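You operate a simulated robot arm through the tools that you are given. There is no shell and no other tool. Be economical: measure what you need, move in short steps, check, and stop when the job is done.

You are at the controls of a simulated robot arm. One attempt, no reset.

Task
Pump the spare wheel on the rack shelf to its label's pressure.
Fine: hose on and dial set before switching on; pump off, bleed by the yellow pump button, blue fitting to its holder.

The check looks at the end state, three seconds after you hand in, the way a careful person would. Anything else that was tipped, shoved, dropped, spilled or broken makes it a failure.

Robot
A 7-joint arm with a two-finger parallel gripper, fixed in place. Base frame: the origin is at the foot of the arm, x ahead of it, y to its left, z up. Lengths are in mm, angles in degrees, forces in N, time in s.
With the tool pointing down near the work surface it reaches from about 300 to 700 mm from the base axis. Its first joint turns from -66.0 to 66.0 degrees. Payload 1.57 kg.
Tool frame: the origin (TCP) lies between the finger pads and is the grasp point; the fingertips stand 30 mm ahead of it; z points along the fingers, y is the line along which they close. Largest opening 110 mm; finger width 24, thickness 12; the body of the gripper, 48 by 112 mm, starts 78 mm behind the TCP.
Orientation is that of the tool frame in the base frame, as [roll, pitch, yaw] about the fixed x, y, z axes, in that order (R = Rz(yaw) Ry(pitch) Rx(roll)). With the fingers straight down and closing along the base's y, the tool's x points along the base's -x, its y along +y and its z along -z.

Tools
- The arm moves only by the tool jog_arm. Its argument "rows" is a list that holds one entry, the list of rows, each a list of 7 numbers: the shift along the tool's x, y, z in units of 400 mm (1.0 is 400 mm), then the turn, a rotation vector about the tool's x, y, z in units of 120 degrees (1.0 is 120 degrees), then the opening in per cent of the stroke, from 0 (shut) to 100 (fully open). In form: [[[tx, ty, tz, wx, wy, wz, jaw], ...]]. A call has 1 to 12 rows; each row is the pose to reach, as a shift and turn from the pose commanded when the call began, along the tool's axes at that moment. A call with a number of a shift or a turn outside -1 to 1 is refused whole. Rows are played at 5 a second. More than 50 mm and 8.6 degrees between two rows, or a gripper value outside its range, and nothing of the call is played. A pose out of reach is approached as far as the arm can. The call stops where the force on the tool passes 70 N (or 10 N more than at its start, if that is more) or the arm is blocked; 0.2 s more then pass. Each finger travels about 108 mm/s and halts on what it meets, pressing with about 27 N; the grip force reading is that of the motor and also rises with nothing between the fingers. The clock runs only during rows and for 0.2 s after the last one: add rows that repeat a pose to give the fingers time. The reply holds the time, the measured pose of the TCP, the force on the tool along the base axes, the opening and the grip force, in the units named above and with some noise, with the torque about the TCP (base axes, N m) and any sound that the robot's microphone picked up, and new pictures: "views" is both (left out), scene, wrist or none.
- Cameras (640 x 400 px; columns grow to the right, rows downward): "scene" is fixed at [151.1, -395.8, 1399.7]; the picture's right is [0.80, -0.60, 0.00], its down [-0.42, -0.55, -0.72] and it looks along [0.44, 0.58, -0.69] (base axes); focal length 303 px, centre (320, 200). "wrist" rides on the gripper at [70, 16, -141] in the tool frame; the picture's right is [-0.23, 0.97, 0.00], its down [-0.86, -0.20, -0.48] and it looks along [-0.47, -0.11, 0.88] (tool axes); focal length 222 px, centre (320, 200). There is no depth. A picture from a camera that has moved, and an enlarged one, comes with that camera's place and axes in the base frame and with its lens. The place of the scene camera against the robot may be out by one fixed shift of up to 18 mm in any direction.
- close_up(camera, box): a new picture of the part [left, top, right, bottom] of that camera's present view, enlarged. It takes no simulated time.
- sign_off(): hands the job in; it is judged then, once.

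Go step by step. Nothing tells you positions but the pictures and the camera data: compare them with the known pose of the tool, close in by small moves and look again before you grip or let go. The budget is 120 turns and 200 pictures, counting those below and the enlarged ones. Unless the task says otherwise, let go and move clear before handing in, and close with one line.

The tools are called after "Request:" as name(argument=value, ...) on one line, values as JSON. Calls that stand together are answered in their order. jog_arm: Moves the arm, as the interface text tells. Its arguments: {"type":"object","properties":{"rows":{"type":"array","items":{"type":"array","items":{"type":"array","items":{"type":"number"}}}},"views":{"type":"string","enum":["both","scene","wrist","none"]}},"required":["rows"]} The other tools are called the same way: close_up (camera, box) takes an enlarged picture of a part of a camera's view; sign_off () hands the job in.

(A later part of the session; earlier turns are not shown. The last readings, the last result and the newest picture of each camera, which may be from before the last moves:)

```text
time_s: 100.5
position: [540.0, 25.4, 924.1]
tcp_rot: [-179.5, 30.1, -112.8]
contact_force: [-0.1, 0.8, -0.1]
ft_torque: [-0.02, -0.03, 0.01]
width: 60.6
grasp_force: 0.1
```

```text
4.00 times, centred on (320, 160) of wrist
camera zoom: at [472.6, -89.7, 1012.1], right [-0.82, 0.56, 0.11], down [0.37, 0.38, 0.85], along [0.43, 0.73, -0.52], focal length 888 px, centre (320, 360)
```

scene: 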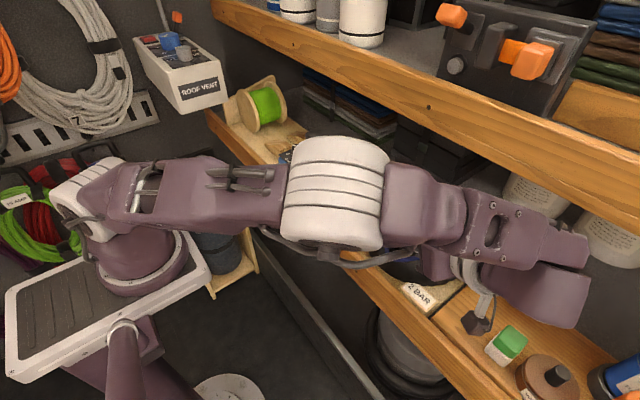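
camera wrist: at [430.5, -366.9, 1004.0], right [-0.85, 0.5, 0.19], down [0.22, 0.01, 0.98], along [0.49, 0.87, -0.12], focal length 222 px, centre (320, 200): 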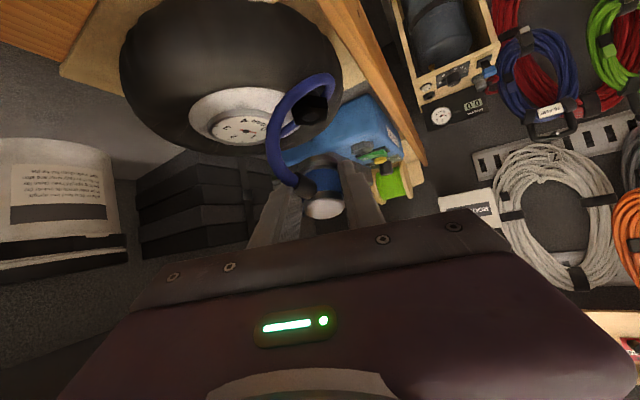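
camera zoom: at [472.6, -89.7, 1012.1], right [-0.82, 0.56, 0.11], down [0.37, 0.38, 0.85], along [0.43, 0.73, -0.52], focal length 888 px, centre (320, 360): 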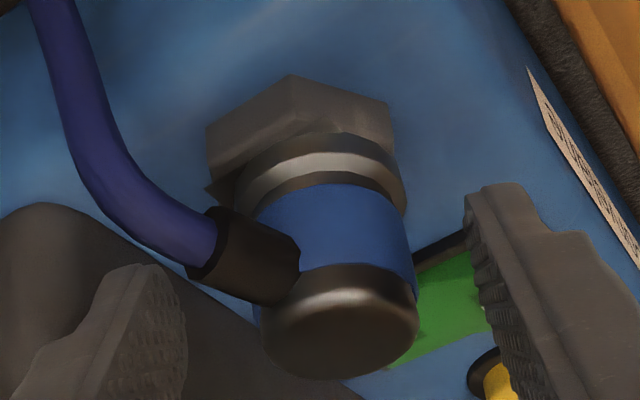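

The free fitting leans a few degrees under the hose's pull. I'll grip it again, lift it 22 mm and compare with the reference hover picture.

Request:
jog_arm(rows=[[[0.005, -0.002, 0.0087, 0, 0, 0, 55], [0.0094, -0.003, 0.0162, 0, 0, 0, 55], [0.0094, -0.003, 0.0162, 0, 0, 0, 35], [0.0094, -0.003, 0.0162, 0, 0, 0, 0], [0.0094, -0.003, 0.0162, 0, 0, 0, 0], [0.0094, -0.003, 0.0162, 0, 0, 0, 0], [0, -0.003, 0, 0, 0, 0, 0], [-0.0181, -0.003, -0.0313, 0, 0, 0, 0], [-0.0181, -0.003, -0.0313, 0, 0, 0, 0]]], views="none")

Request:
close_up(camera="wrist", box=[240, 110, 400, 210])

Request:
close_up(camera="scene", box=[300, 140, 400, 220])

```text
time_s: 102.5
position: [541.3, 26.2, 939.9]
tcp_rot: [-179.6, 30.1, -112.8]
contact_force: [-0.3, -0.6, -1.2]
ft_torque: [-0.05, 0.0, 0.03]
width: 30.5
grasp_force: 27.2
```

```text
4.00 times, centred on (320, 160) of wrist
camera zoom: at [473.7, -89.8, 1027.2], right [-0.82, 0.56, 0.11], down [0.37, 0.38, 0.84], along [0.43, 0.73, -0.52], focal length 888 px, centre (320, 360)
```

zoom: 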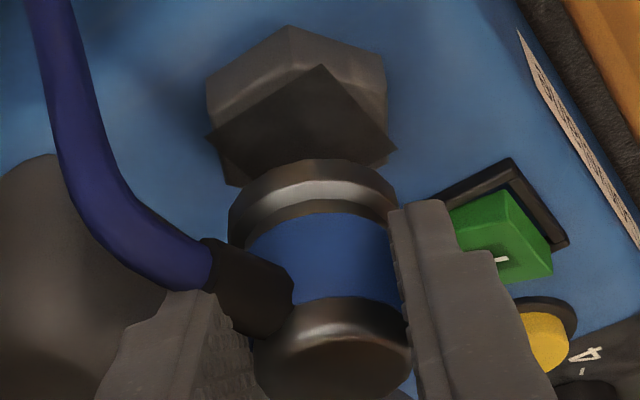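

```text
5.00 times, centred on (350, 180) of scene
camera zoom: at [151.1, -395.8, 1399.7], right [0.8, -0.6, 0.0], down [-0.42, -0.55, -0.72], along [0.44, 0.58, -0.69], focal length 1516 px, centre (170, 300)
```

zoom: 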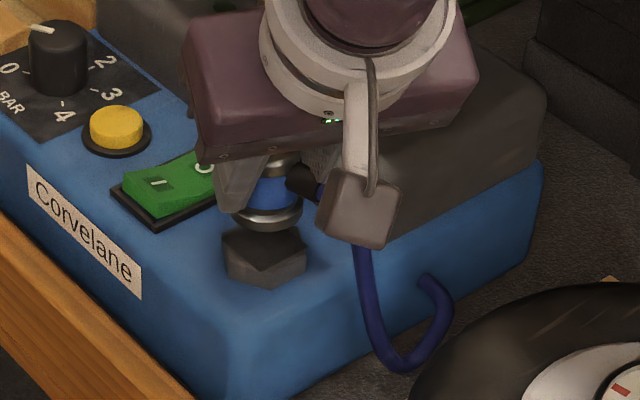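

In the air the fitting is upright and matches the reference; I only need +2 mm along the lean direction. I'll correct, lower and press.

Request:
jog_arm(rows=[[[0.0082, -0.001, 0.0241, 0, 0, 0, 0], [0.0207, -0.001, 0.0458, 0, 0, 0, 0], [0.027, -0.001, 0.0566, 0, 0, 0, 0], [0.0295, -0.001, 0.0609, 0, 0, 0, 0], [0.032, -0.001, 0.0653, 0, 0, 0, 0], [0.0345, -0.001, 0.0696, 0, 0, 0, 0], [0.0357, -0.001, 0.0718, 0, 0, 0, 0]]], views="none")

Request:
close_up(camera="wrist", box=[240, 110, 400, 210])

```text
time_s: 104.0
position: [542.5, 27.9, 908.1]
tcp_rot: [-179.2, 30.3, -112.7]
contact_force: [-6.7, -0.6, 55.0]
ft_torque: [0.78, 0.7, 0.0]
width: 31.5
grasp_force: 26.3
```

```text
4.00 times, centred on (320, 160) of wrist
camera zoom: at [474.8, -88.2, 996.4], right [-0.82, 0.56, 0.1], down [0.37, 0.38, 0.85], along [0.44, 0.73, -0.52], focal length 888 px, centre (320, 360)
```

zoom: 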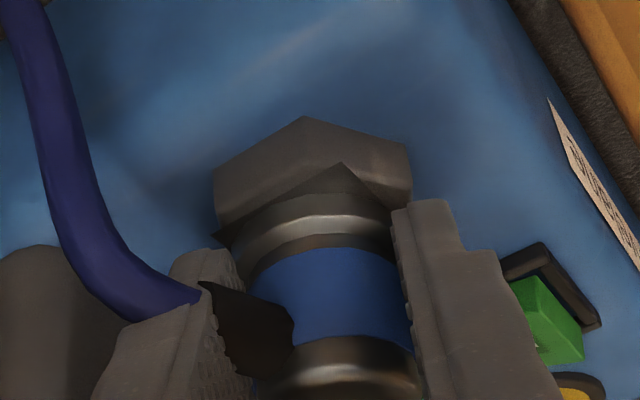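

The sleeve has been turned about 12° counter-clockwise, and it now touches a finger. I'll release, yaw the gripper 12° to match the sleeve, regrip higher and lift to check.

Request:
jog_arm(rows=[[[-0.0019, 0, -0.0033, 0, 0, 0, 0], [-0.0019, 0, -0.0033, 0, 0, 0, 55], [-0.0019, 0, -0.0033, 0, 0, 0, 55], [-0.0088, -0.0028, -0.0152, -0.025, 0, -0.0433, 55], [-0.0103, -0.0055, -0.0173, -0.05, 0, -0.0866, 55], [-0.0103, -0.0055, -0.0173, -0.05, 0, -0.0866, 35], [-0.0103, -0.0055, -0.0173, -0.05, 0, -0.0866, 0], [-0.0103, -0.0055, -0.0173, -0.05, 0, -0.0866, 0], [-0.0103, -0.0055, -0.0173, -0.05, 0, -0.0866, 0]]], views="none")

Request:
close_up(camera="wrist", box=[240, 110, 400, 210])

```text
time_s: 106.0
position: [546.0, 25.9, 915.0]
tcp_rot: [-179.4, 30.2, -100.8]
contact_force: [0.5, -0.1, 0.6]
ft_torque: [-0.04, -0.01, -0.01]
width: 30.6
grasp_force: 27.1
```

```text
4.00 times, centred on (320, 160) of wrist
camera zoom: at [502.5, -100.9, 1003.3], right [-0.92, 0.38, 0.11], down [0.29, 0.45, 0.84], along [0.27, 0.81, -0.53], focal length 888 px, centre (320, 360)
```

zoom: 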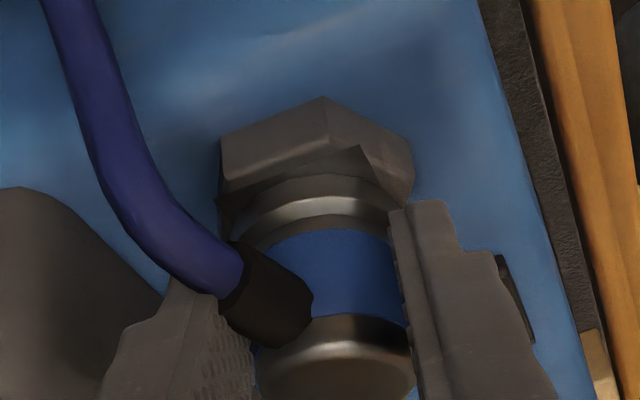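

The yaw is now right, but the fitting is about 2.3 mm too far toward +x. I'll lift 3 mm, shift, and press.

Request:
jog_arm(rows=[[[-0.0038, 0, -0.0065, 0, 0, 0, 0], [-0.0016, 0.0057, -0.0077, 0, 0, 0, 0], [-0.0016, 0.0057, -0.0077, 0, 0, 0, 0], [0.0022, 0.0057, -0.0012, 0, 0, 0, 0], [0.0034, 0.0057, 0.001, 0, 0, 0, 0], [0.0047, 0.0057, 0.0031, 0, 0, 0, 0], [0.0059, 0.0057, 0.0053, 0, 0, 0, 0], [0.0059, 0.0057, 0.0053, 0, 0, 0, 0]]], views="none")

Request:
close_up(camera="wrist", box=[240, 110, 400, 210])

```text
time_s: 107.8
position: [542.5, 25.4, 911.4]
tcp_rot: [-179.4, 30.3, -100.7]
contact_force: [2.3, 0.7, 18.7]
ft_torque: [0.46, -0.13, -0.05]
width: 30.8
grasp_force: 27.0
```

```text
4.00 times, centred on (320, 160) of wrist
camera zoom: at [500.2, -100.9, 999.9], right [-0.92, 0.38, 0.1], down [0.28, 0.45, 0.85], along [0.27, 0.81, -0.52], focal length 888 px, centre (320, 360)
```

zoom: 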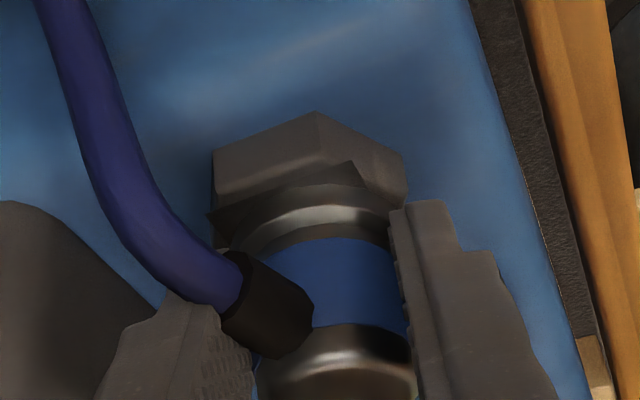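

I need about 1.3 mm more in the same direction. I'll lift a touch, shift and press.

Request:
jog_arm(rows=[[[-0.0025, 0, -0.0043, 0, 0, 0, 0], [-0.0025, 0.0035, -0.0043, 0, 0, 0, 0], [0, 0.0035, 0, 0, 0, 0, 0], [0.0012, 0.0035, 0.0022, 0, 0, 0, 0], [0.0025, 0.0035, 0.0043, 0, 0, 0, 0], [0.0025, 0.005, 0.0043, 0, 0, 0, 0], [0.0003, 0.0035, 0.0055, 0, 0, 0, 0], [0.0025, 0.002, 0.0043, 0, 0, 0, 0], [0.0047, 0.0035, 0.0031, 0, 0, 0, 0], [0.0025, 0.0035, 0.0043, 0, 0, 0, 0]]], views="none")

Request:
close_up(camera="wrist", box=[240, 110, 400, 210])

```text
time_s: 110.0
position: [539.5, 25.3, 910.8]
tcp_rot: [-179.4, 30.1, -100.8]
contact_force: [3.4, -1.0, 23.9]
ft_torque: [0.39, -0.21, -0.06]
width: 30.7
grasp_force: 27.0
```

```text
4.00 times, centred on (320, 160) of wrist
camera zoom: at [497.8, -100.7, 998.7], right [-0.92, 0.38, 0.11], down [0.28, 0.45, 0.84], along [0.27, 0.81, -0.52], focal length 888 px, centre (320, 360)
```

zoom: 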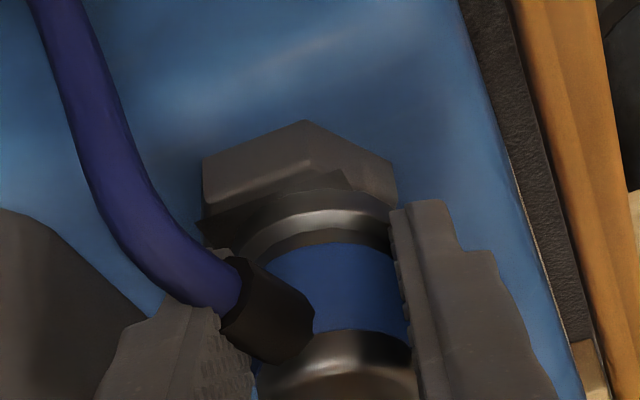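

I'll regrip 6 mm higher with only a slight opening so the fitting can't drift, then do a systematic light-press raster.

Request:
jog_arm(rows=[[[-0.002, -0.0015, -0.0034, 0, 0, 0, 0], [-0.002, -0.0015, -0.0034, 0, 0, 0, 35], [-0.0088, -0.003, -0.0152, 0, 0, 0, 35], [-0.0088, -0.003, -0.0152, 0, 0, 0, 0], [-0.0088, -0.003, -0.0152, 0, 0, 0, 0], [-0.0088, -0.003, -0.0152, 0, 0, 0, 0]]], views="none")

Request:
close_up(camera="wrist", box=[240, 110, 400, 210])

```text
time_s: 111.5
position: [543.0, 24.4, 916.5]
tcp_rot: [-179.4, 30.2, -100.9]
contact_force: [-1.2, 0.3, -0.2]
ft_torque: [-0.04, -0.03, -0.01]
width: 30.7
grasp_force: 27.7
```

```text
4.00 times, centred on (320, 160) of wrist
camera zoom: at [499.3, -100.7, 1004.6], right [-0.92, 0.38, 0.11], down [0.29, 0.45, 0.84], along [0.27, 0.81, -0.52], focal length 888 px, centre (320, 360)
```

zoom: 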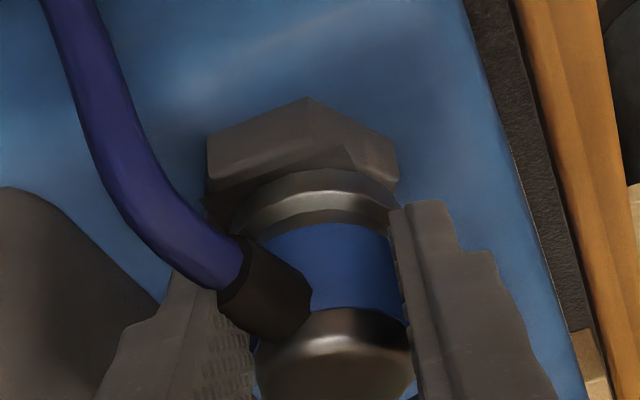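

Now it's close on both axes. Pressing moderately with small sweeps.

Request:
jog_arm(rows=[[[0.0012, -0.001, 0.0022, 0, 0, 0, 0], [0.0025, -0.001, 0.0043, 0, 0, 0, 0], [0.0003, -0.001, 0.0055, 0, 0, 0, 0], [-0.0019, -0.001, 0.0068, 0, 0, 0, 0], [-0.0019, -0.004, 0.0068, 0, 0, 0, 0], [0.0003, -0.004, 0.0055, 0, 0, 0, 0], [0.0025, -0.004, 0.0043, 0, 0, 0, 0], [0.0047, -0.004, 0.0031, 0, 0, 0, 0], [0.0047, 0.002, 0.0031, 0, 0, 0, 0], [0.0025, 0.002, 0.0043, 0, 0, 0, 0], [0.0003, 0.002, 0.0055, 0, 0, 0, 0], [0.0015, -0.001, 0.0077, 0, 0, 0, 0]]], views="none")

Request:
close_up(camera="wrist", box=[240, 110, 400, 210])

```text
time_s: 114.0
position: [544.1, 23.9, 914.0]
tcp_rot: [-179.3, 30.1, -100.8]
contact_force: [21.4, -23.3, 8.4]
ft_torque: [-0.25, -0.07, -0.5]
width: 30.7
grasp_force: 27.4
heard: snap
```

```text
4.00 times, centred on (320, 160) of wrist
camera zoom: at [501.0, -101.4, 1002.0], right [-0.92, 0.38, 0.1], down [0.28, 0.45, 0.84], along [0.28, 0.81, -0.52], focal length 888 px, centre (320, 360)
```

zoom: 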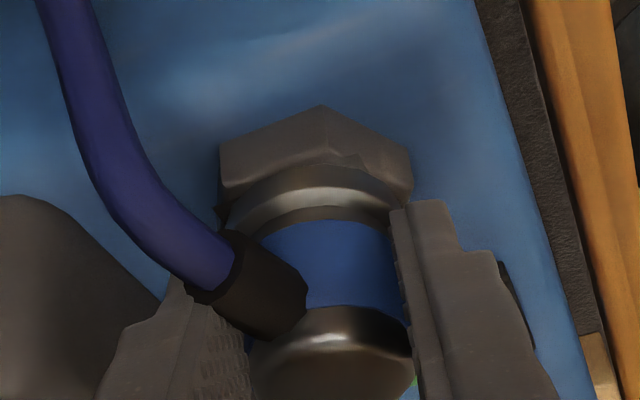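

It snapped: a light press with raster sweeps is what works. I'll release, restore the gripper yaw and reposition for a clean, load-free grip.

Request:
jog_arm(rows=[[[0, 0, 0, 0, 0, 0, 55], [0, 0, 0, 0, 0, 0, 55], [-0.0075, 0, -0.013, 0, 0, 0, 55], [-0.0125, 0.0028, -0.0217, 0.025, 0, 0.0433, 55], [-0.0125, 0.0055, -0.0217, 0.05, 0, 0.0866, 55], [-0.0125, 0.0055, -0.0217, 0.05, 0, 0.0866, 55]]], views="none")

Request:
close_up(camera="wrist", box=[240, 110, 400, 210])

```text
time_s: 115.5
position: [540.9, 26.5, 923.7]
tcp_rot: [-179.6, 30.1, -112.8]
contact_force: [-0.4, 0.1, -0.3]
ft_torque: [0.0, 0.0, 0.0]
width: 60.7
grasp_force: 0.0
heard: snap
```

```text
4.00 times, centred on (320, 160) of wrist
camera zoom: at [472.3, -88.3, 1012.3], right [-0.82, 0.56, 0.11], down [0.37, 0.38, 0.85], along [0.43, 0.73, -0.52], focal length 888 px, centre (320, 360)
```

zoom: 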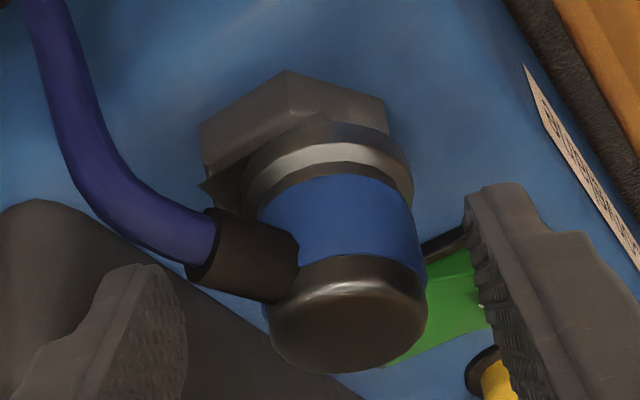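

It popped off again when the side load released, so it's just resting there. I'll grip it here and lift to check its attitude; it's headed for the valve anyway.

Request:
jog_arm(rows=[[[0.005, 0.001, 0.0087, 0, 0, 0, 55], [0.0088, 0.001, 0.0152, 0, 0, 0, 55], [0.0088, 0.001, 0.0152, 0, 0, 0, 35], [0.0088, 0.001, 0.0152, 0, 0, 0, 0], [0.0088, 0.001, 0.0152, 0, 0, 0, 0], [0.0088, 0.001, 0.0152, 0, 0, 0, 0], [0, 0.001, 0, 0, 0, 0, 0], [-0.0181, 0.001, -0.0313, 0, 0, 0, 0], [-0.0181, 0.001, -0.0313, 0, 0, 0, 0]]], views="none")

Request:
close_up(camera="wrist", box=[240, 110, 400, 210])

Request:
close_up(camera="scene", box=[310, 160, 370, 210])

```text
time_s: 117.5
position: [538.0, 27.1, 938.6]
tcp_rot: [-179.6, 30.2, -112.8]
contact_force: [0.3, -0.3, -0.6]
ft_torque: [-0.03, -0.01, -0.02]
width: 30.6
grasp_force: 27.0
```

```text
4.00 times, centred on (320, 160) of wrist
camera zoom: at [471.9, -88.5, 1026.4], right [-0.82, 0.56, 0.11], down [0.37, 0.38, 0.85], along [0.43, 0.73, -0.52], focal length 888 px, centre (320, 360)
```

zoom: 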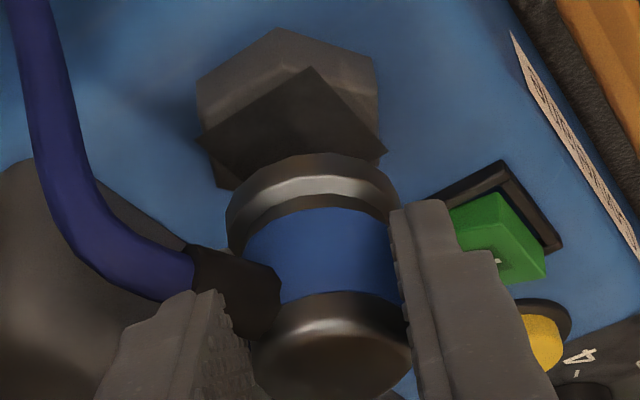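

```text
8.00 times, centred on (340, 185) of scene
camera zoom: at [151.1, -395.8, 1399.7], right [0.8, -0.6, 0.0], down [-0.42, -0.55, -0.72], along [0.44, 0.58, -0.69], focal length 2426 px, centre (160, 320)
```

zoom: 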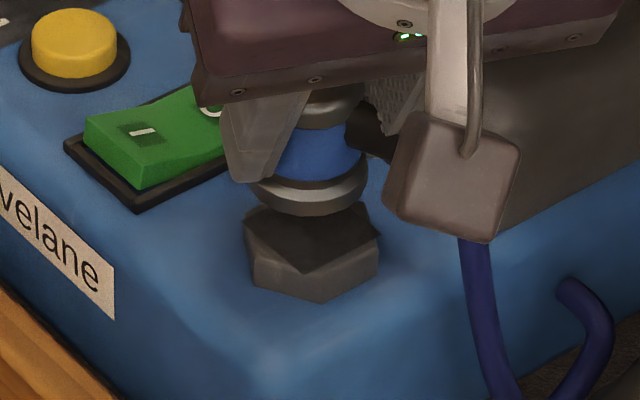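

The fitting is held upright; its axial rotation shouldn't matter for a round fitting. I'll carry it to hover just above the valve hex.

Request:
jog_arm(rows=[[[-0.02, 0, -0.0346, 0, 0, 0, 0], [-0.045, 0, -0.078, 0, 0, 0, 0], [0.0237, -0.0295, -0.1176, 0, 0, 0, 0], [0.0923, -0.059, -0.1573, 0, 0, 0, 0], [0.161, -0.0885, -0.1969, 0, 0, 0, 0], [0.2297, -0.1179, -0.2365, 0, 0, 0, 0], [0.2983, -0.1474, -0.2762, 0, 0, 0, 0], [0.367, -0.1769, -0.3158, 0, 0, 0, 0], [0.394, -0.1769, -0.27, 0, 0, 0, 0], [0.4195, -0.1769, -0.2249, 0, 0, 0, 0], [0.4195, -0.1769, -0.2249, 0, 0, 0, 0]]], views="none")

Request:
close_up(camera="wrist", box=[240, 110, 400, 210])

Request:
close_up(camera="scene", box=[370, 210, 430, 260])

```text
time_s: 119.8
position: [529.5, -176.7, 932.8]
tcp_rot: [-179.4, 30.3, -112.8]
contact_force: [0.1, 0.8, -1.2]
ft_torque: [0.01, 0.0, -0.01]
width: 30.6
grasp_force: 27.0
```

```text
4.00 times, centred on (320, 160) of wrist
camera zoom: at [462.9, -291.5, 1020.0], right [-0.82, 0.56, 0.11], down [0.37, 0.38, 0.85], along [0.43, 0.73, -0.52], focal length 888 px, centre (320, 360)
```

zoom: 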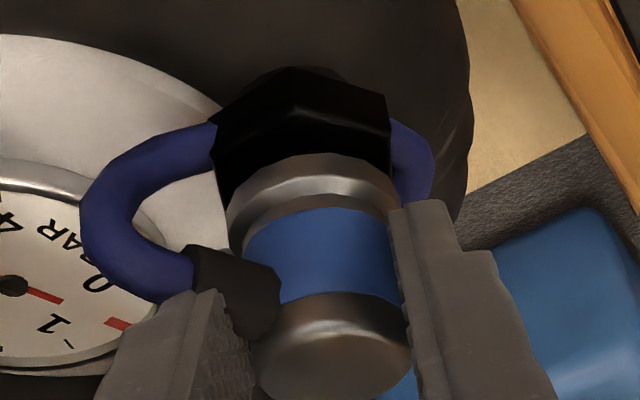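

```text
8.00 times, centred on (400, 235) of scene
camera zoom: at [151.1, -395.8, 1399.7], right [0.8, -0.6, 0.0], down [-0.42, -0.55, -0.72], along [0.44, 0.58, -0.69], focal length 2426 px, centre (-320, -80)
```

zoom: 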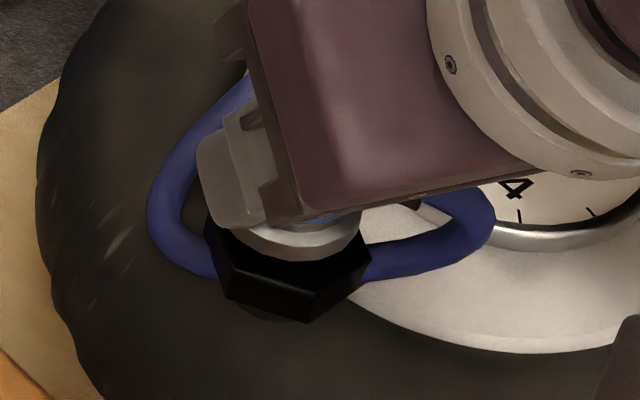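

Lateral alignment is good. I'll lower to light contact.

Request:
jog_arm(rows=[[[0.01, 0, 0.0173, 0, 0, 0, 0], [0.0125, 0, 0.0217, 0, 0, 0, 0], [0.0138, 0, 0.0238, 0, 0, 0, 0], [0.0138, 0, 0.0238, 0, 0, 0, 0]]], views="none")

Request:
close_up(camera="wrist", box=[240, 110, 400, 210])

```text
time_s: 120.8
position: [530.7, -177.0, 921.8]
tcp_rot: [-179.4, 30.2, -112.7]
contact_force: [-1.6, 2.1, 24.1]
ft_torque: [0.39, -0.08, 0.0]
width: 30.8
grasp_force: 27.3
```

```text
4.00 times, centred on (320, 160) of wrist
camera zoom: at [463.1, -291.2, 1009.4], right [-0.82, 0.56, 0.11], down [0.37, 0.38, 0.85], along [0.44, 0.73, -0.52], focal length 888 px, centre (320, 360)
```

zoom: 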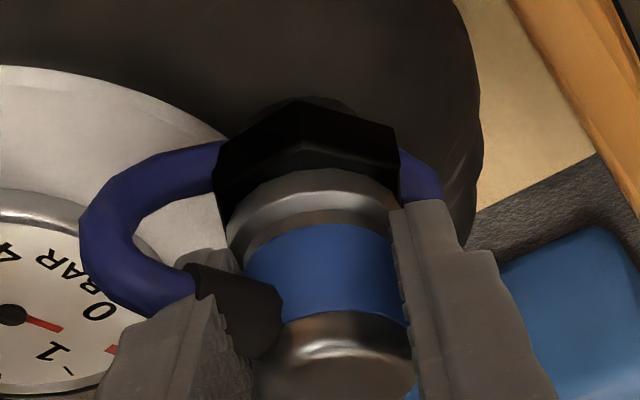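

In contact. Now the raster sweep with moderate press.

Request:
jog_arm(rows=[[[-0.0006, 0, -0.0011, 0, 0, 0, 0], [-0.0028, -0.003, 0.0001, 0, 0, 0, 0], [-0.0028, 0.003, 0.0001, 0, 0, 0, 0], [-0.005, 0.003, 0.0014, 0, 0, 0, 0], [-0.005, -0.003, 0.0014, 0, 0, 0, 0], [-0.0071, -0.003, 0.0026, 0, 0, 0, 0], [-0.0071, 0.003, 0.0026, 0, 0, 0, 0], [-0.0006, 0.003, -0.0011, 0, 0, 0, 0], [-0.0006, -0.003, -0.0011, 0, 0, 0, 0], [0.0037, -0.003, -0.0036, 0, 0, 0, 0], [0.0037, 0.003, -0.0036, 0, 0, 0, 0], [-0.0006, 0, -0.0011, 0, 0, 0, 0]]], views="none")

Request:
close_up(camera="wrist", box=[240, 110, 400, 210])

```text
time_s: 123.5
position: [529.5, -179.4, 921.7]
tcp_rot: [-179.5, 30.0, -112.8]
contact_force: [-9.2, -15.9, 17.2]
ft_torque: [0.28, 0.26, 0.0]
width: 30.6
grasp_force: 26.9
heard: snap
```

```text
4.00 times, centred on (320, 160) of wrist
camera zoom: at [461.5, -294.1, 1010.1], right [-0.82, 0.56, 0.11], down [0.37, 0.38, 0.84], along [0.43, 0.73, -0.53], focal length 888 px, centre (320, 360)
```

zoom: 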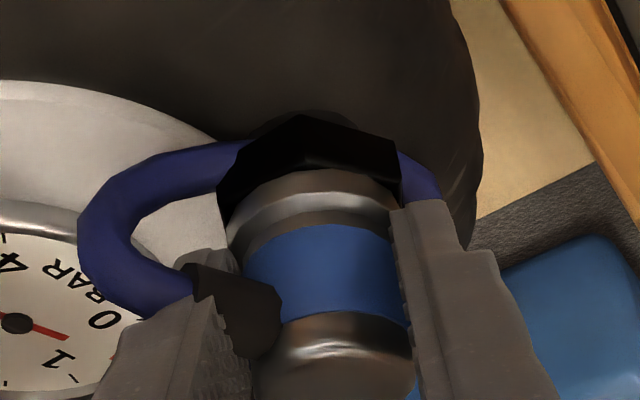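

It snapped onto the valve. I'll unload the side force before letting go so it doesn't pop off.

Request:
jog_arm(rows=[[[0.0014, 0, -0.0026, 0, 0, 0, 0], [0.0028, 0, -0.0051, 0, 0, 0, 0], [0.0028, 0, -0.0051, 0, 0, 0, 0]]], views="none")

```text
time_s: 124.2
position: [530.0, -176.7, 922.7]
tcp_rot: [-179.5, 30.3, -112.7]
contact_force: [-0.4, 0.1, -1.1]
ft_torque: [-0.03, 0.0, 0.03]
width: 30.9
grasp_force: 27.3
heard: snap
```

Request:
close_up(camera="wrist", box=[240, 110, 400, 210])

Request:
close_up(camera="scene", box=[370, 210, 430, 260])

```text
4.00 times, centred on (320, 160) of wrist
camera zoom: at [462.5, -292.5, 1010.4], right [-0.82, 0.56, 0.11], down [0.37, 0.38, 0.85], along [0.43, 0.73, -0.52], focal length 888 px, centre (320, 360)
```

zoom: 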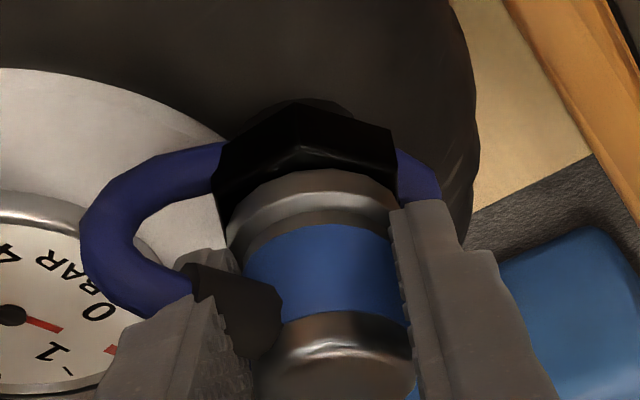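

```text
8.00 times, centred on (400, 235) of scene
camera zoom: at [151.1, -395.8, 1399.7], right [0.8, -0.6, 0.0], down [-0.42, -0.55, -0.72], along [0.44, 0.58, -0.69], focal length 2426 px, centre (-320, -80)
```

zoom: 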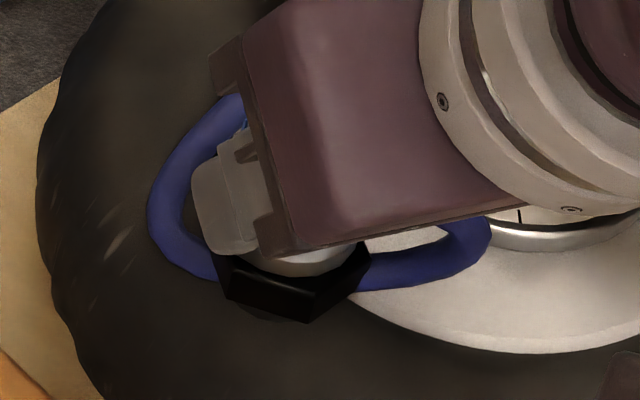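

It detached as I eased off. The true axis is 2–2.5 mm back along the lean direction, where I now am. Earlier successful releases were made while pressing down, so I'll press firmly here with small sweeps.

Request:
jog_arm(rows=[[[0.0012, 0, 0.0022, 0, 0, 0, 0], [0.0025, 0, 0.0043, 0, 0, 0, 0], [0.0025, -0.002, 0.0043, 0, 0, 0, 0], [0.0025, 0.002, 0.0043, 0, 0, 0, 0], [0.0047, 0.002, 0.0031, 0, 0, 0, 0], [0.0047, -0.002, 0.0031, 0, 0, 0, 0], [0.0025, 0, 0.0043, 0, 0, 0, 0], [0.0003, 0, 0.0055, 0, 0, 0, 0]]], views="none")

Request:
close_up(camera="wrist", box=[240, 110, 400, 210])

```text
time_s: 126.0
position: [529.0, -179.6, 921.7]
tcp_rot: [-179.4, 30.1, -112.9]
contact_force: [-15.1, -25.5, 30.3]
ft_torque: [-0.07, 0.51, 0.09]
width: 30.7
grasp_force: 27.5
heard: snap
```

```text
4.00 times, centred on (320, 160) of wrist
camera zoom: at [461.6, -293.9, 1009.7], right [-0.82, 0.56, 0.11], down [0.37, 0.38, 0.84], along [0.44, 0.73, -0.53], focal length 888 px, centre (320, 360)
```

zoom: 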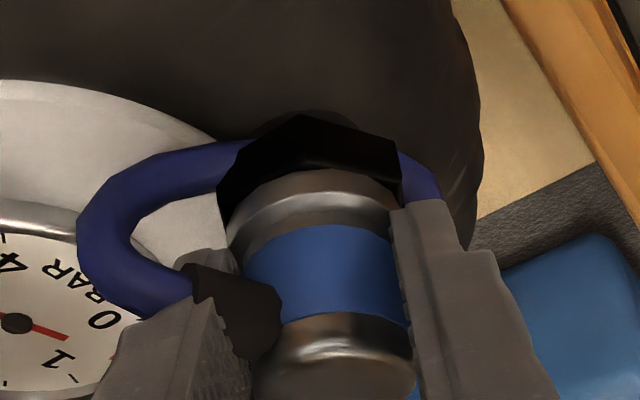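

It snapped again at (529, -179.6), with my command 3–4 mm past the seat. I'll unload sideways only, keeping the downward press.

Request:
jog_arm(rows=[[[0.0022, 0, -0.0012, 0, 0, 0, 0], [0.0043, 0, -0.0025, 0, 0, 0, 0], [0.0065, 0, -0.0037, 0, 0, 0, 0], [0.0065, 0, -0.0037, 0, 0, 0, 0]]], views="none")

```text
time_s: 127.0
position: [529.3, -179.0, 921.0]
tcp_rot: [-179.6, 30.2, -112.8]
contact_force: [0.8, -8.7, 6.1]
ft_torque: [-0.45, 0.23, 0.05]
width: 31.0
grasp_force: 27.6
```

Still attached, with the load down to about 9 N. One more small correction, then open the fingers slightly.

Request:
jog_arm(rows=[[[0.0022, 0, 0.0002, 0, 0, 0, 0], [0.0034, 0, 0.0012, 0, 0, 0, 0], [0.0034, 0, 0.0012, 0, 0, 0, 0]]], views="none")

```text
time_s: 127.8
position: [529.2, -178.9, 920.5]
tcp_rot: [-179.4, 30.3, -112.7]
contact_force: [2.6, 3.3, 28.0]
ft_torque: [0.37, 0.1, 0.04]
width: 30.9
grasp_force: 26.8
```

Only a downward press remains. Opening now.

Request:
jog_arm(rows=[[[0, 0, 0, 0, 0, 0, 32], [0, 0, 0, 0, 0, 0, 36], [0, 0, 0, 0, 0, 0, 45], [0, 0, 0, 0, 0, 0, 45]]], views="none")

Request:
close_up(camera="wrist", box=[240, 110, 400, 210])

```text
time_s: 128.8
position: [528.7, -180.0, 919.9]
tcp_rot: [-179.5, 30.2, -112.8]
contact_force: [0.3, -1.0, -0.6]
ft_torque: [0.02, 0.01, 0.02]
width: 49.5
grasp_force: 0.1
```

```text
4.00 times, centred on (320, 160) of wrist
camera zoom: at [461.2, -295.5, 1007.9], right [-0.82, 0.56, 0.11], down [0.37, 0.38, 0.85], along [0.43, 0.73, -0.52], focal length 888 px, centre (320, 360)
```

zoom: 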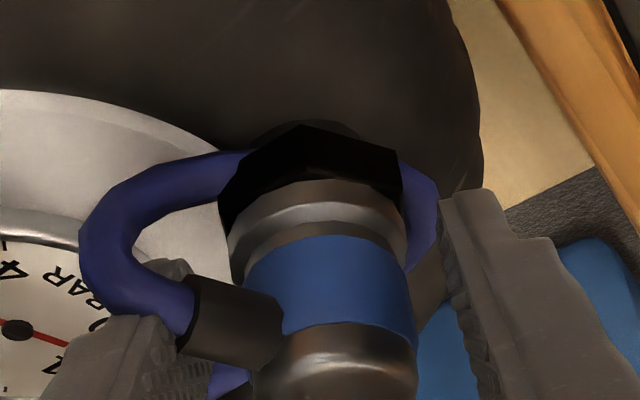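

Still seated, and the fingers are clear of the fitting. The hose sleeve lies in front of one fingertip, so I'll retreat straight up.

Request:
jog_arm(rows=[[[-0.0125, 0, -0.0217, 0, 0, 0, 48], [-0.025, 0, -0.0433, 0, 0, 0, 50], [-0.05, 0, -0.0866, 0, 0, 0, 50], [-0.085, 0, -0.147, 0, 0, 0, 50], [-0.085, 0, -0.147, 0, 0, 0, 50]]])

Request:
close_up(camera="wrist", box=[240, 80, 400, 180])

```text
time_s: 130.1
position: [527.9, -180.9, 988.2]
tcp_rot: [-179.4, 30.2, -112.8]
contact_force: [0.1, 0.2, 0.5]
ft_torque: [-0.01, 0.0, -0.02]
width: 55.1
grasp_force: 0.2
camera wrist: at [460.0, -295.4, 1076.0], right [-0.82, 0.56, 0.11], down [0.37, 0.38, 0.85], along [0.43, 0.73, -0.52], focal length 222 px, centre (320, 200)
```

scene: 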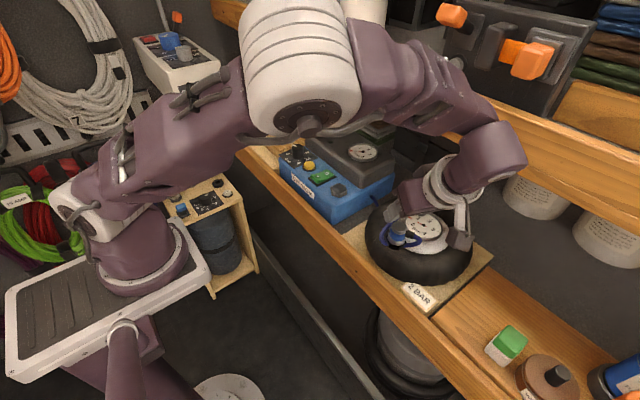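
wrist: 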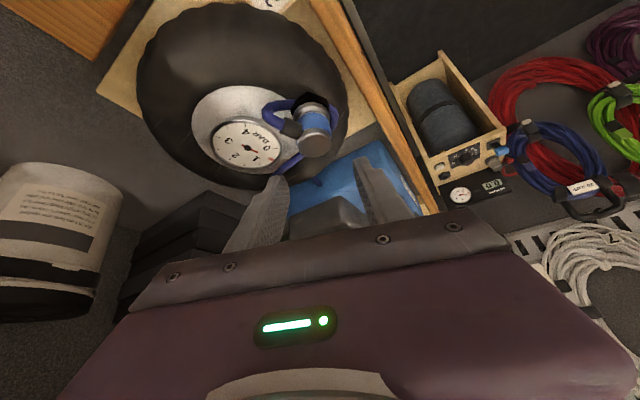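

```text
4.00 times, centred on (320, 130) of wrist
camera zoom: at [460.0, -295.4, 1076.0], right [-0.82, 0.56, 0.11], down [0.37, 0.38, 0.85], along [0.43, 0.73, -0.52], focal length 888 px, centre (320, 480)
```

zoom: 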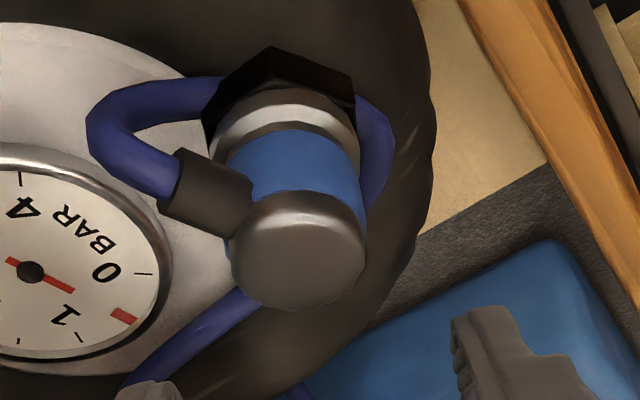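

The hose fitting now stands on the valve. Next is the dial: I'll move over toward it at about (545, 228), yawing slightly, and look.

Request:
jog_arm(rows=[[[-0.0808, 0.0361, 0.0466, 0.0042, 0, 0.0072, 50], [-0.1615, 0.0722, 0.0932, 0.0083, 0, 0.0144, 50], [-0.2423, 0.1083, 0.1398, 0.0125, 0, 0.0217, 50], [-0.323, 0.1444, 0.1864, 0.0167, 0, 0.0289, 50], [-0.4038, 0.1805, 0.233, 0.0208, 0, 0.0361, 50], [-0.4845, 0.2166, 0.2796, 0.025, 0, 0.0433, 50], [-0.5653, 0.2527, 0.3262, 0.0292, 0, 0.0505, 50], [-0.646, 0.2888, 0.3728, 0.0333, 0, 0.0577, 50], [-0.7268, 0.3249, 0.4194, 0.0375, 0, 0.065, 50], [-0.8075, 0.361, 0.466, 0.0417, 0, 0.0722, 50], [-0.8075, 0.361, 0.466, 0.0417, 0, 0.0722, 50]]])

Request:
close_up(camera="wrist", box=[240, 80, 400, 180])

Request:
close_up(camera="scene", box=[370, 190, 450, 260])

```text
time_s: 132.4
position: [541.1, 222.1, 988.3]
tcp_rot: [-179.6, 30.4, -122.7]
contact_force: [0.7, 0.4, 1.7]
ft_torque: [-0.01, 0.01, -0.03]
width: 55.0
grasp_force: 0.1
camera wrist: at [454.2, 120.3, 1076.3], right [-0.71, 0.7, 0.11], down [0.43, 0.31, 0.85], along [0.56, 0.65, -0.52], focal length 222 px, centre (320, 200)
```

scene: 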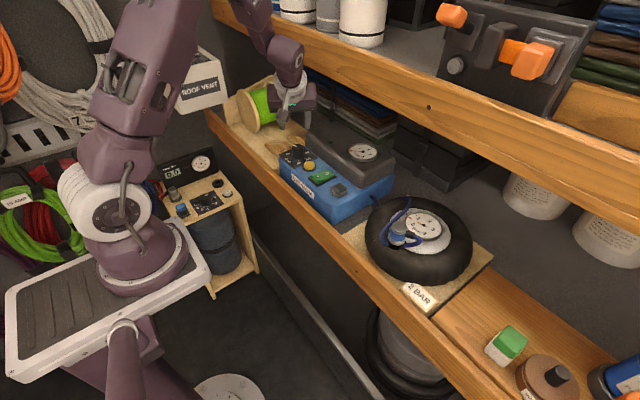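
wrist: 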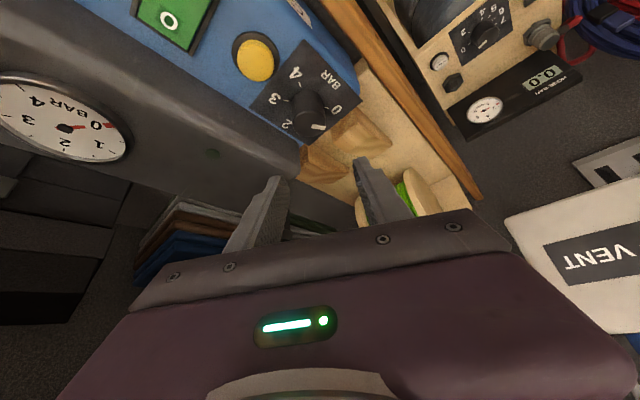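

```text
4.00 times, centred on (320, 130) of wrist
camera zoom: at [454.2, 120.3, 1076.3], right [-0.71, 0.7, 0.11], down [0.43, 0.31, 0.85], along [0.56, 0.65, -0.52], focal length 888 px, centre (320, 480)
```

zoom: 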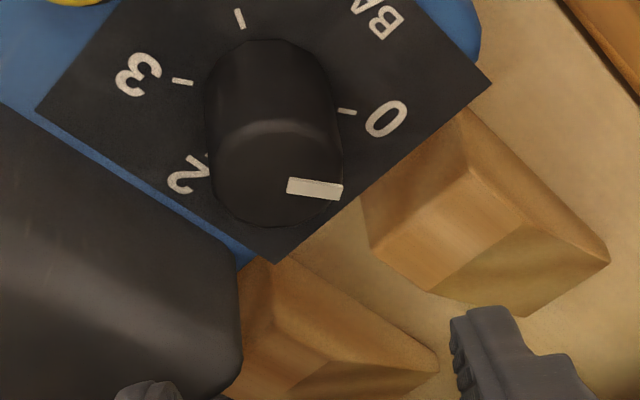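

```text
5.71 times, centred on (410, 225) of scene
camera zoom: at [151.1, -395.8, 1399.7], right [0.8, -0.6, 0.0], down [-0.42, -0.55, -0.72], along [0.44, 0.58, -0.69], focal length 1733 px, centre (-194, 57)
```

zoom: 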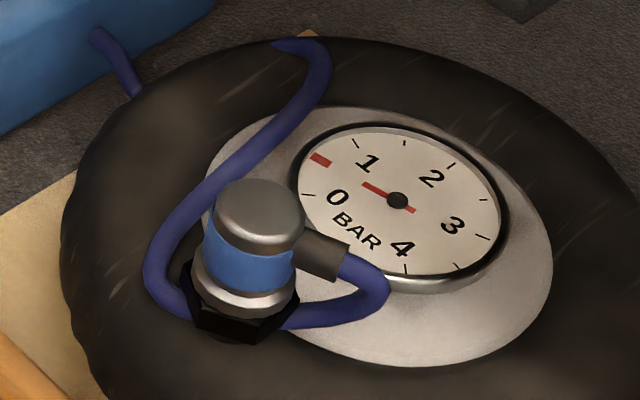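

The wheel's gauge reads about 0.7, and the fitting stands upright. On the dial the ticks lie 60° apart clockwise, with 0 at azimuth 120° and 2 at azimuth 0°; the pointer is at about 0. The knob's centre is near (555.5, 235). I'll move in above it at yaw 50.

Request:
jog_arm(rows=[[[0.02, -0.0032, 0.049, 0.0101, 0, 0.0176, 44], [0.04, -0.0064, 0.098, 0.0203, 0, 0.0351, 44], [0.06, -0.0095, 0.147, 0.0304, 0, 0.0527, 44], [0.06, -0.0095, 0.147, 0.0304, 0, 0.0527, 44]]], views="wrist")

Request:
close_up(camera="wrist", box=[240, 90, 400, 190])

```text
time_s: 133.4
position: [550.3, 225.2, 926.4]
tcp_rot: [-179.6, 30.3, -130.2]
contact_force: [0.4, -0.8, 0.6]
ft_torque: [0.03, -0.02, 0.03]
width: 48.2
grasp_force: 0.0
camera wrist: at [452.1, 134.7, 1013.6], right [-0.62, 0.78, 0.11], down [0.47, 0.25, 0.85], along [0.63, 0.57, -0.52], focal length 222 px, centre (320, 200)
```

wrist: 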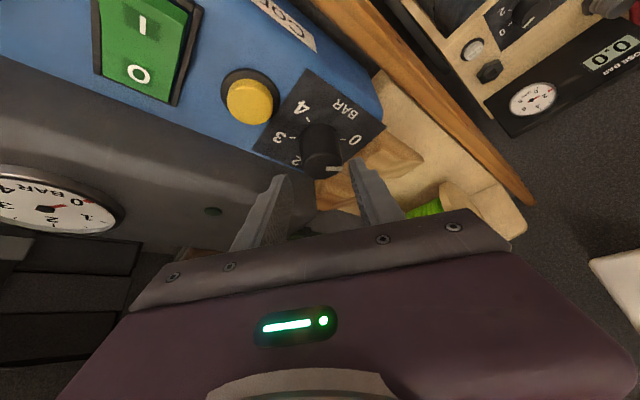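

```text
4.00 times, centred on (320, 140) of wrist
camera zoom: at [452.1, 134.7, 1013.6], right [-0.62, 0.78, 0.11], down [0.47, 0.25, 0.85], along [0.63, 0.57, -0.52], focal length 888 px, centre (320, 440)
```

zoom: 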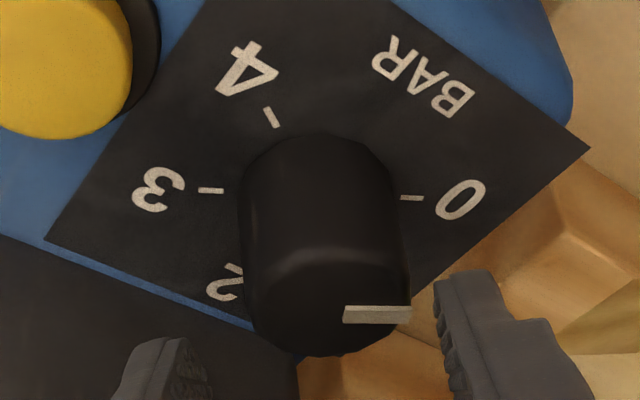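

The knob's centre is confirmed at (555.5, 235) with its top at z≈894. I'll lower and grip it.

Request:
jog_arm(rows=[[[0.0144, 0.0058, 0.0269, 0, 0, 0, 44], [0.0288, 0.0058, 0.0538, 0, 0, 0, 44], [0.0288, 0.0058, 0.0538, 0, 0, 0, 44], [0.0288, 0.0058, 0.0538, 0, 0, 0, 20], [0.0288, 0.0058, 0.0538, 0, 0, 0, 0], [0.0288, 0.0058, 0.0538, 0, 0, 0, 0]]], views="none")

Request:
close_up(camera="wrist", box=[240, 110, 400, 210])

```text
time_s: 134.8
position: [548.3, 227.6, 900.4]
tcp_rot: [-179.7, 30.3, -130.1]
contact_force: [-8.9, 8.6, -1.1]
ft_torque: [0.68, 0.24, -0.02]
width: 33.2
grasp_force: 41.6
```

```text
4.00 times, centred on (320, 160) of wrist
camera zoom: at [449.5, 137.7, 989.3], right [-0.62, 0.78, 0.11], down [0.47, 0.25, 0.85], along [0.63, 0.57, -0.52], focal length 888 px, centre (320, 360)
```

zoom: 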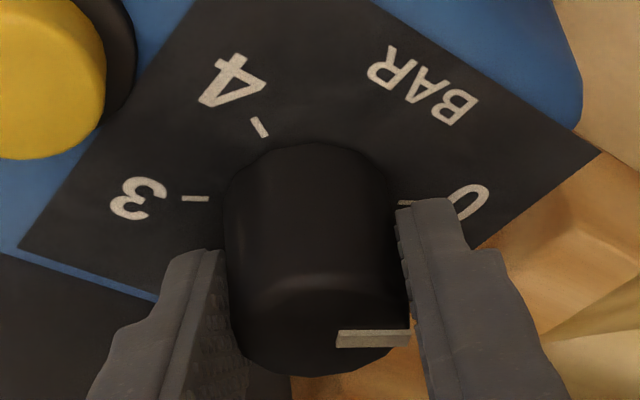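

Knob gripped. Now I'll turn 60° clockwise about its axis.

Request:
jog_arm(rows=[[[-0.0002, 0.0033, 0.0001, 0.0313, 0, 0.0541, 0], [-0.0007, 0.0065, 0.0004, 0.0625, 0, 0.1083, 0], [-0.0016, 0.0096, 0.001, 0.0938, 0, 0.1624, 0], [-0.0029, 0.0125, 0.0017, 0.125, 0, 0.2165, 0], [-0.0045, 0.0152, 0.0026, 0.1563, 0, 0.2706, 0], [-0.0063, 0.0177, 0.0037, 0.1875, 0, 0.3248, 0], [-0.0085, 0.0198, 0.0049, 0.2188, 0, 0.3789, 0], [-0.0108, 0.0217, 0.0063, 0.25, 0, 0.433, 0], [-0.0108, 0.0217, 0.0063, 0.25, 0, 0.433, 0]]], views="scene")

Request:
close_up(camera="wrist", box=[240, 110, 400, 210])

```text
time_s: 136.8
position: [547.3, 232.5, 902.5]
tcp_rot: [-179.6, 30.4, 171.1]
contact_force: [-30.5, 6.6, -9.5]
ft_torque: [1.02, 0.12, -0.02]
width: 32.7
grasp_force: 41.0
out of reach, approached as far as the arm can: row 8, 9
```

scene: 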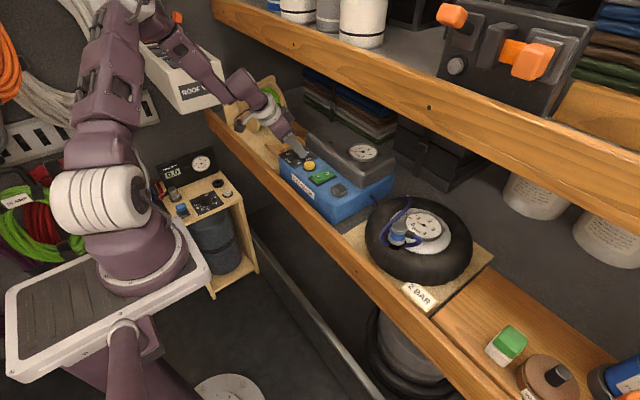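

```text
4.00 times, centred on (320, 160) of wrist
camera zoom: at [419.1, 269.0, 989.9], right [0.35, 0.93, 0.11], down [0.46, -0.27, 0.85], along [0.82, -0.24, -0.52], focal length 888 px, centre (320, 360)
```

zoom: 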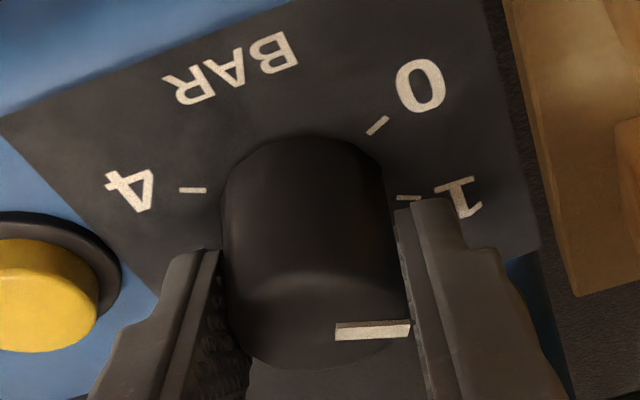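

It turned 59°, so the dial reads about 1. I'll release, rise, rotate the gripper back 60° and look before regripping.

Request:
jog_arm(rows=[[[0, 0, 0, 0, 0, 0, 42], [0, 0, 0, 0, 0, 0, 42], [-0.0282, 0, -0.0487, 0, 0, 0, 44], [-0.0563, 0, -0.0974, 0, 0, 0, 44], [-0.0565, -0.0033, -0.0973, -0.0313, 0, -0.0541, 44], [-0.057, -0.0065, -0.097, -0.0625, 0, -0.1083, 44], [-0.0579, -0.0096, -0.0964, -0.0938, 0, -0.1624, 44], [-0.0592, -0.0125, -0.0957, -0.125, 0, -0.2165, 44], [-0.0608, -0.0152, -0.0948, -0.1563, 0, -0.2706, 44], [-0.0626, -0.0177, -0.0937, -0.1875, 0, -0.3248, 44], [-0.0648, -0.0198, -0.0925, -0.2188, 0, -0.3789, 44], [-0.0671, -0.0217, -0.0911, -0.25, 0, -0.433, 44]]], views="none")

Request:
close_up(camera="wrist", box=[240, 70, 400, 170])

```text
time_s: 139.4
position: [551.5, 224.5, 948.1]
tcp_rot: [-179.7, 30.4, -129.9]
contact_force: [-0.4, -0.8, -0.1]
ft_torque: [0.03, 0.04, -0.01]
width: 48.5
grasp_force: 0.1
```

```text
4.00 times, centred on (320, 120) of wrist
camera zoom: at [453.0, 132.9, 1036.1], right [-0.62, 0.78, 0.11], down [0.47, 0.25, 0.85], along [0.63, 0.57, -0.52], focal length 888 px, centre (320, 520)
```

zoom: 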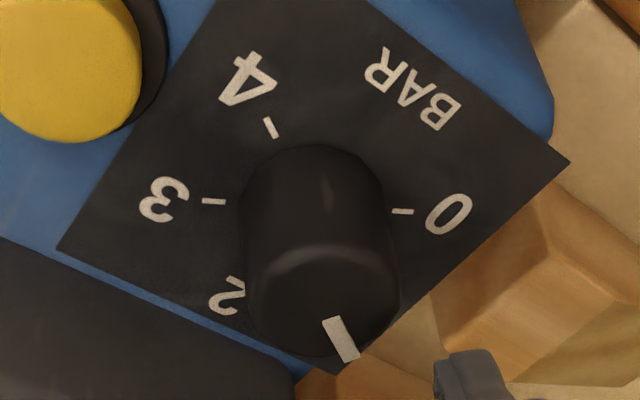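

The pointer now sits at azimuth ≈57°, which reads 1. I'll regrip at yaw 55 to leave room for the second turn.

Request:
jog_arm(rows=[[[0.0192, 0.0005, 0.0332, -0.0104, 0, -0.018, 44], [0.0383, 0.001, 0.0664, -0.0208, 0, -0.0361, 44], [0.0575, 0.0015, 0.0996, -0.0208, 0, -0.0361, 44], [0.0575, 0.0015, 0.0996, -0.0208, 0, -0.0361, 20], [0.0575, 0.0015, 0.0996, -0.0208, 0, -0.0361, 0], [0.0575, 0.0015, 0.0996, -0.0208, 0, -0.0361, 0]]], views="none")

```text
time_s: 140.8
position: [547.4, 226.8, 902.3]
tcp_rot: [-179.8, 30.3, -124.7]
contact_force: [-37.1, 22.6, 5.9]
ft_torque: [1.18, 1.15, 0.27]
width: 33.6
grasp_force: 41.4
```

There's a side load of 43 N along the closing axis; I'll relieve it with a 4 mm shift.

Request:
jog_arm(rows=[[[0, 0.004, 0, 0, 0, 0, 0], [0, 0.008, 0, 0, 0, 0, 0], [0, 0.008, 0, 0, 0, 0, 0]]], views="none")

```text
time_s: 141.7
position: [546.1, 226.1, 902.8]
tcp_rot: [-179.7, 30.4, -125.0]
contact_force: [-23.9, 17.5, 6.0]
ft_torque: [0.64, 1.54, 0.2]
width: 33.5
grasp_force: 41.4
```

The residual load probably comes from a fingertip near the black block. I'll turn 58° clockwise, which swings away from it.

Request:
jog_arm(rows=[[[-0.0002, 0.0022, 0.0001, 0.0302, 0, 0.0523, 0], [-0.0007, 0.0043, 0.0004, 0.0604, 0, 0.1046, 0], [-0.0015, 0.0063, 0.0009, 0.0906, 0, 0.157, 0], [-0.0027, 0.0081, 0.0016, 0.1208, 0, 0.2093, 0], [-0.0042, 0.0098, 0.0024, 0.151, 0, 0.2616, 0], [-0.0059, 0.0112, 0.0034, 0.1813, 0, 0.3139, 0], [-0.008, 0.0124, 0.0046, 0.2115, 0, 0.3662, 0], [-0.0102, 0.0132, 0.0059, 0.2417, 0, 0.4186, 0], [-0.0102, 0.0132, 0.0059, 0.2417, 0, 0.4186, 0]]], views="none")

Request:
close_up(camera="wrist", box=[240, 110, 400, 210])

```text
time_s: 143.7
position: [545.4, 233.2, 901.5]
tcp_rot: [180.0, 30.3, 176.6]
contact_force: [-29.3, 8.3, 9.5]
ft_torque: [-0.38, 0.72, 0.01]
width: 33.4
grasp_force: 41.2
```

```text
4.00 times, centred on (320, 160) of wrist
camera zoom: at [415.2, 255.3, 990.4], right [0.25, 0.96, 0.12], down [0.48, -0.23, 0.84], along [0.84, -0.16, -0.52], focal length 888 px, centre (320, 360)
```

zoom: 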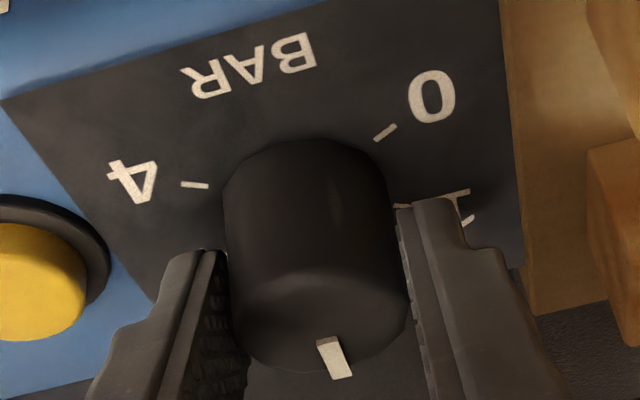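

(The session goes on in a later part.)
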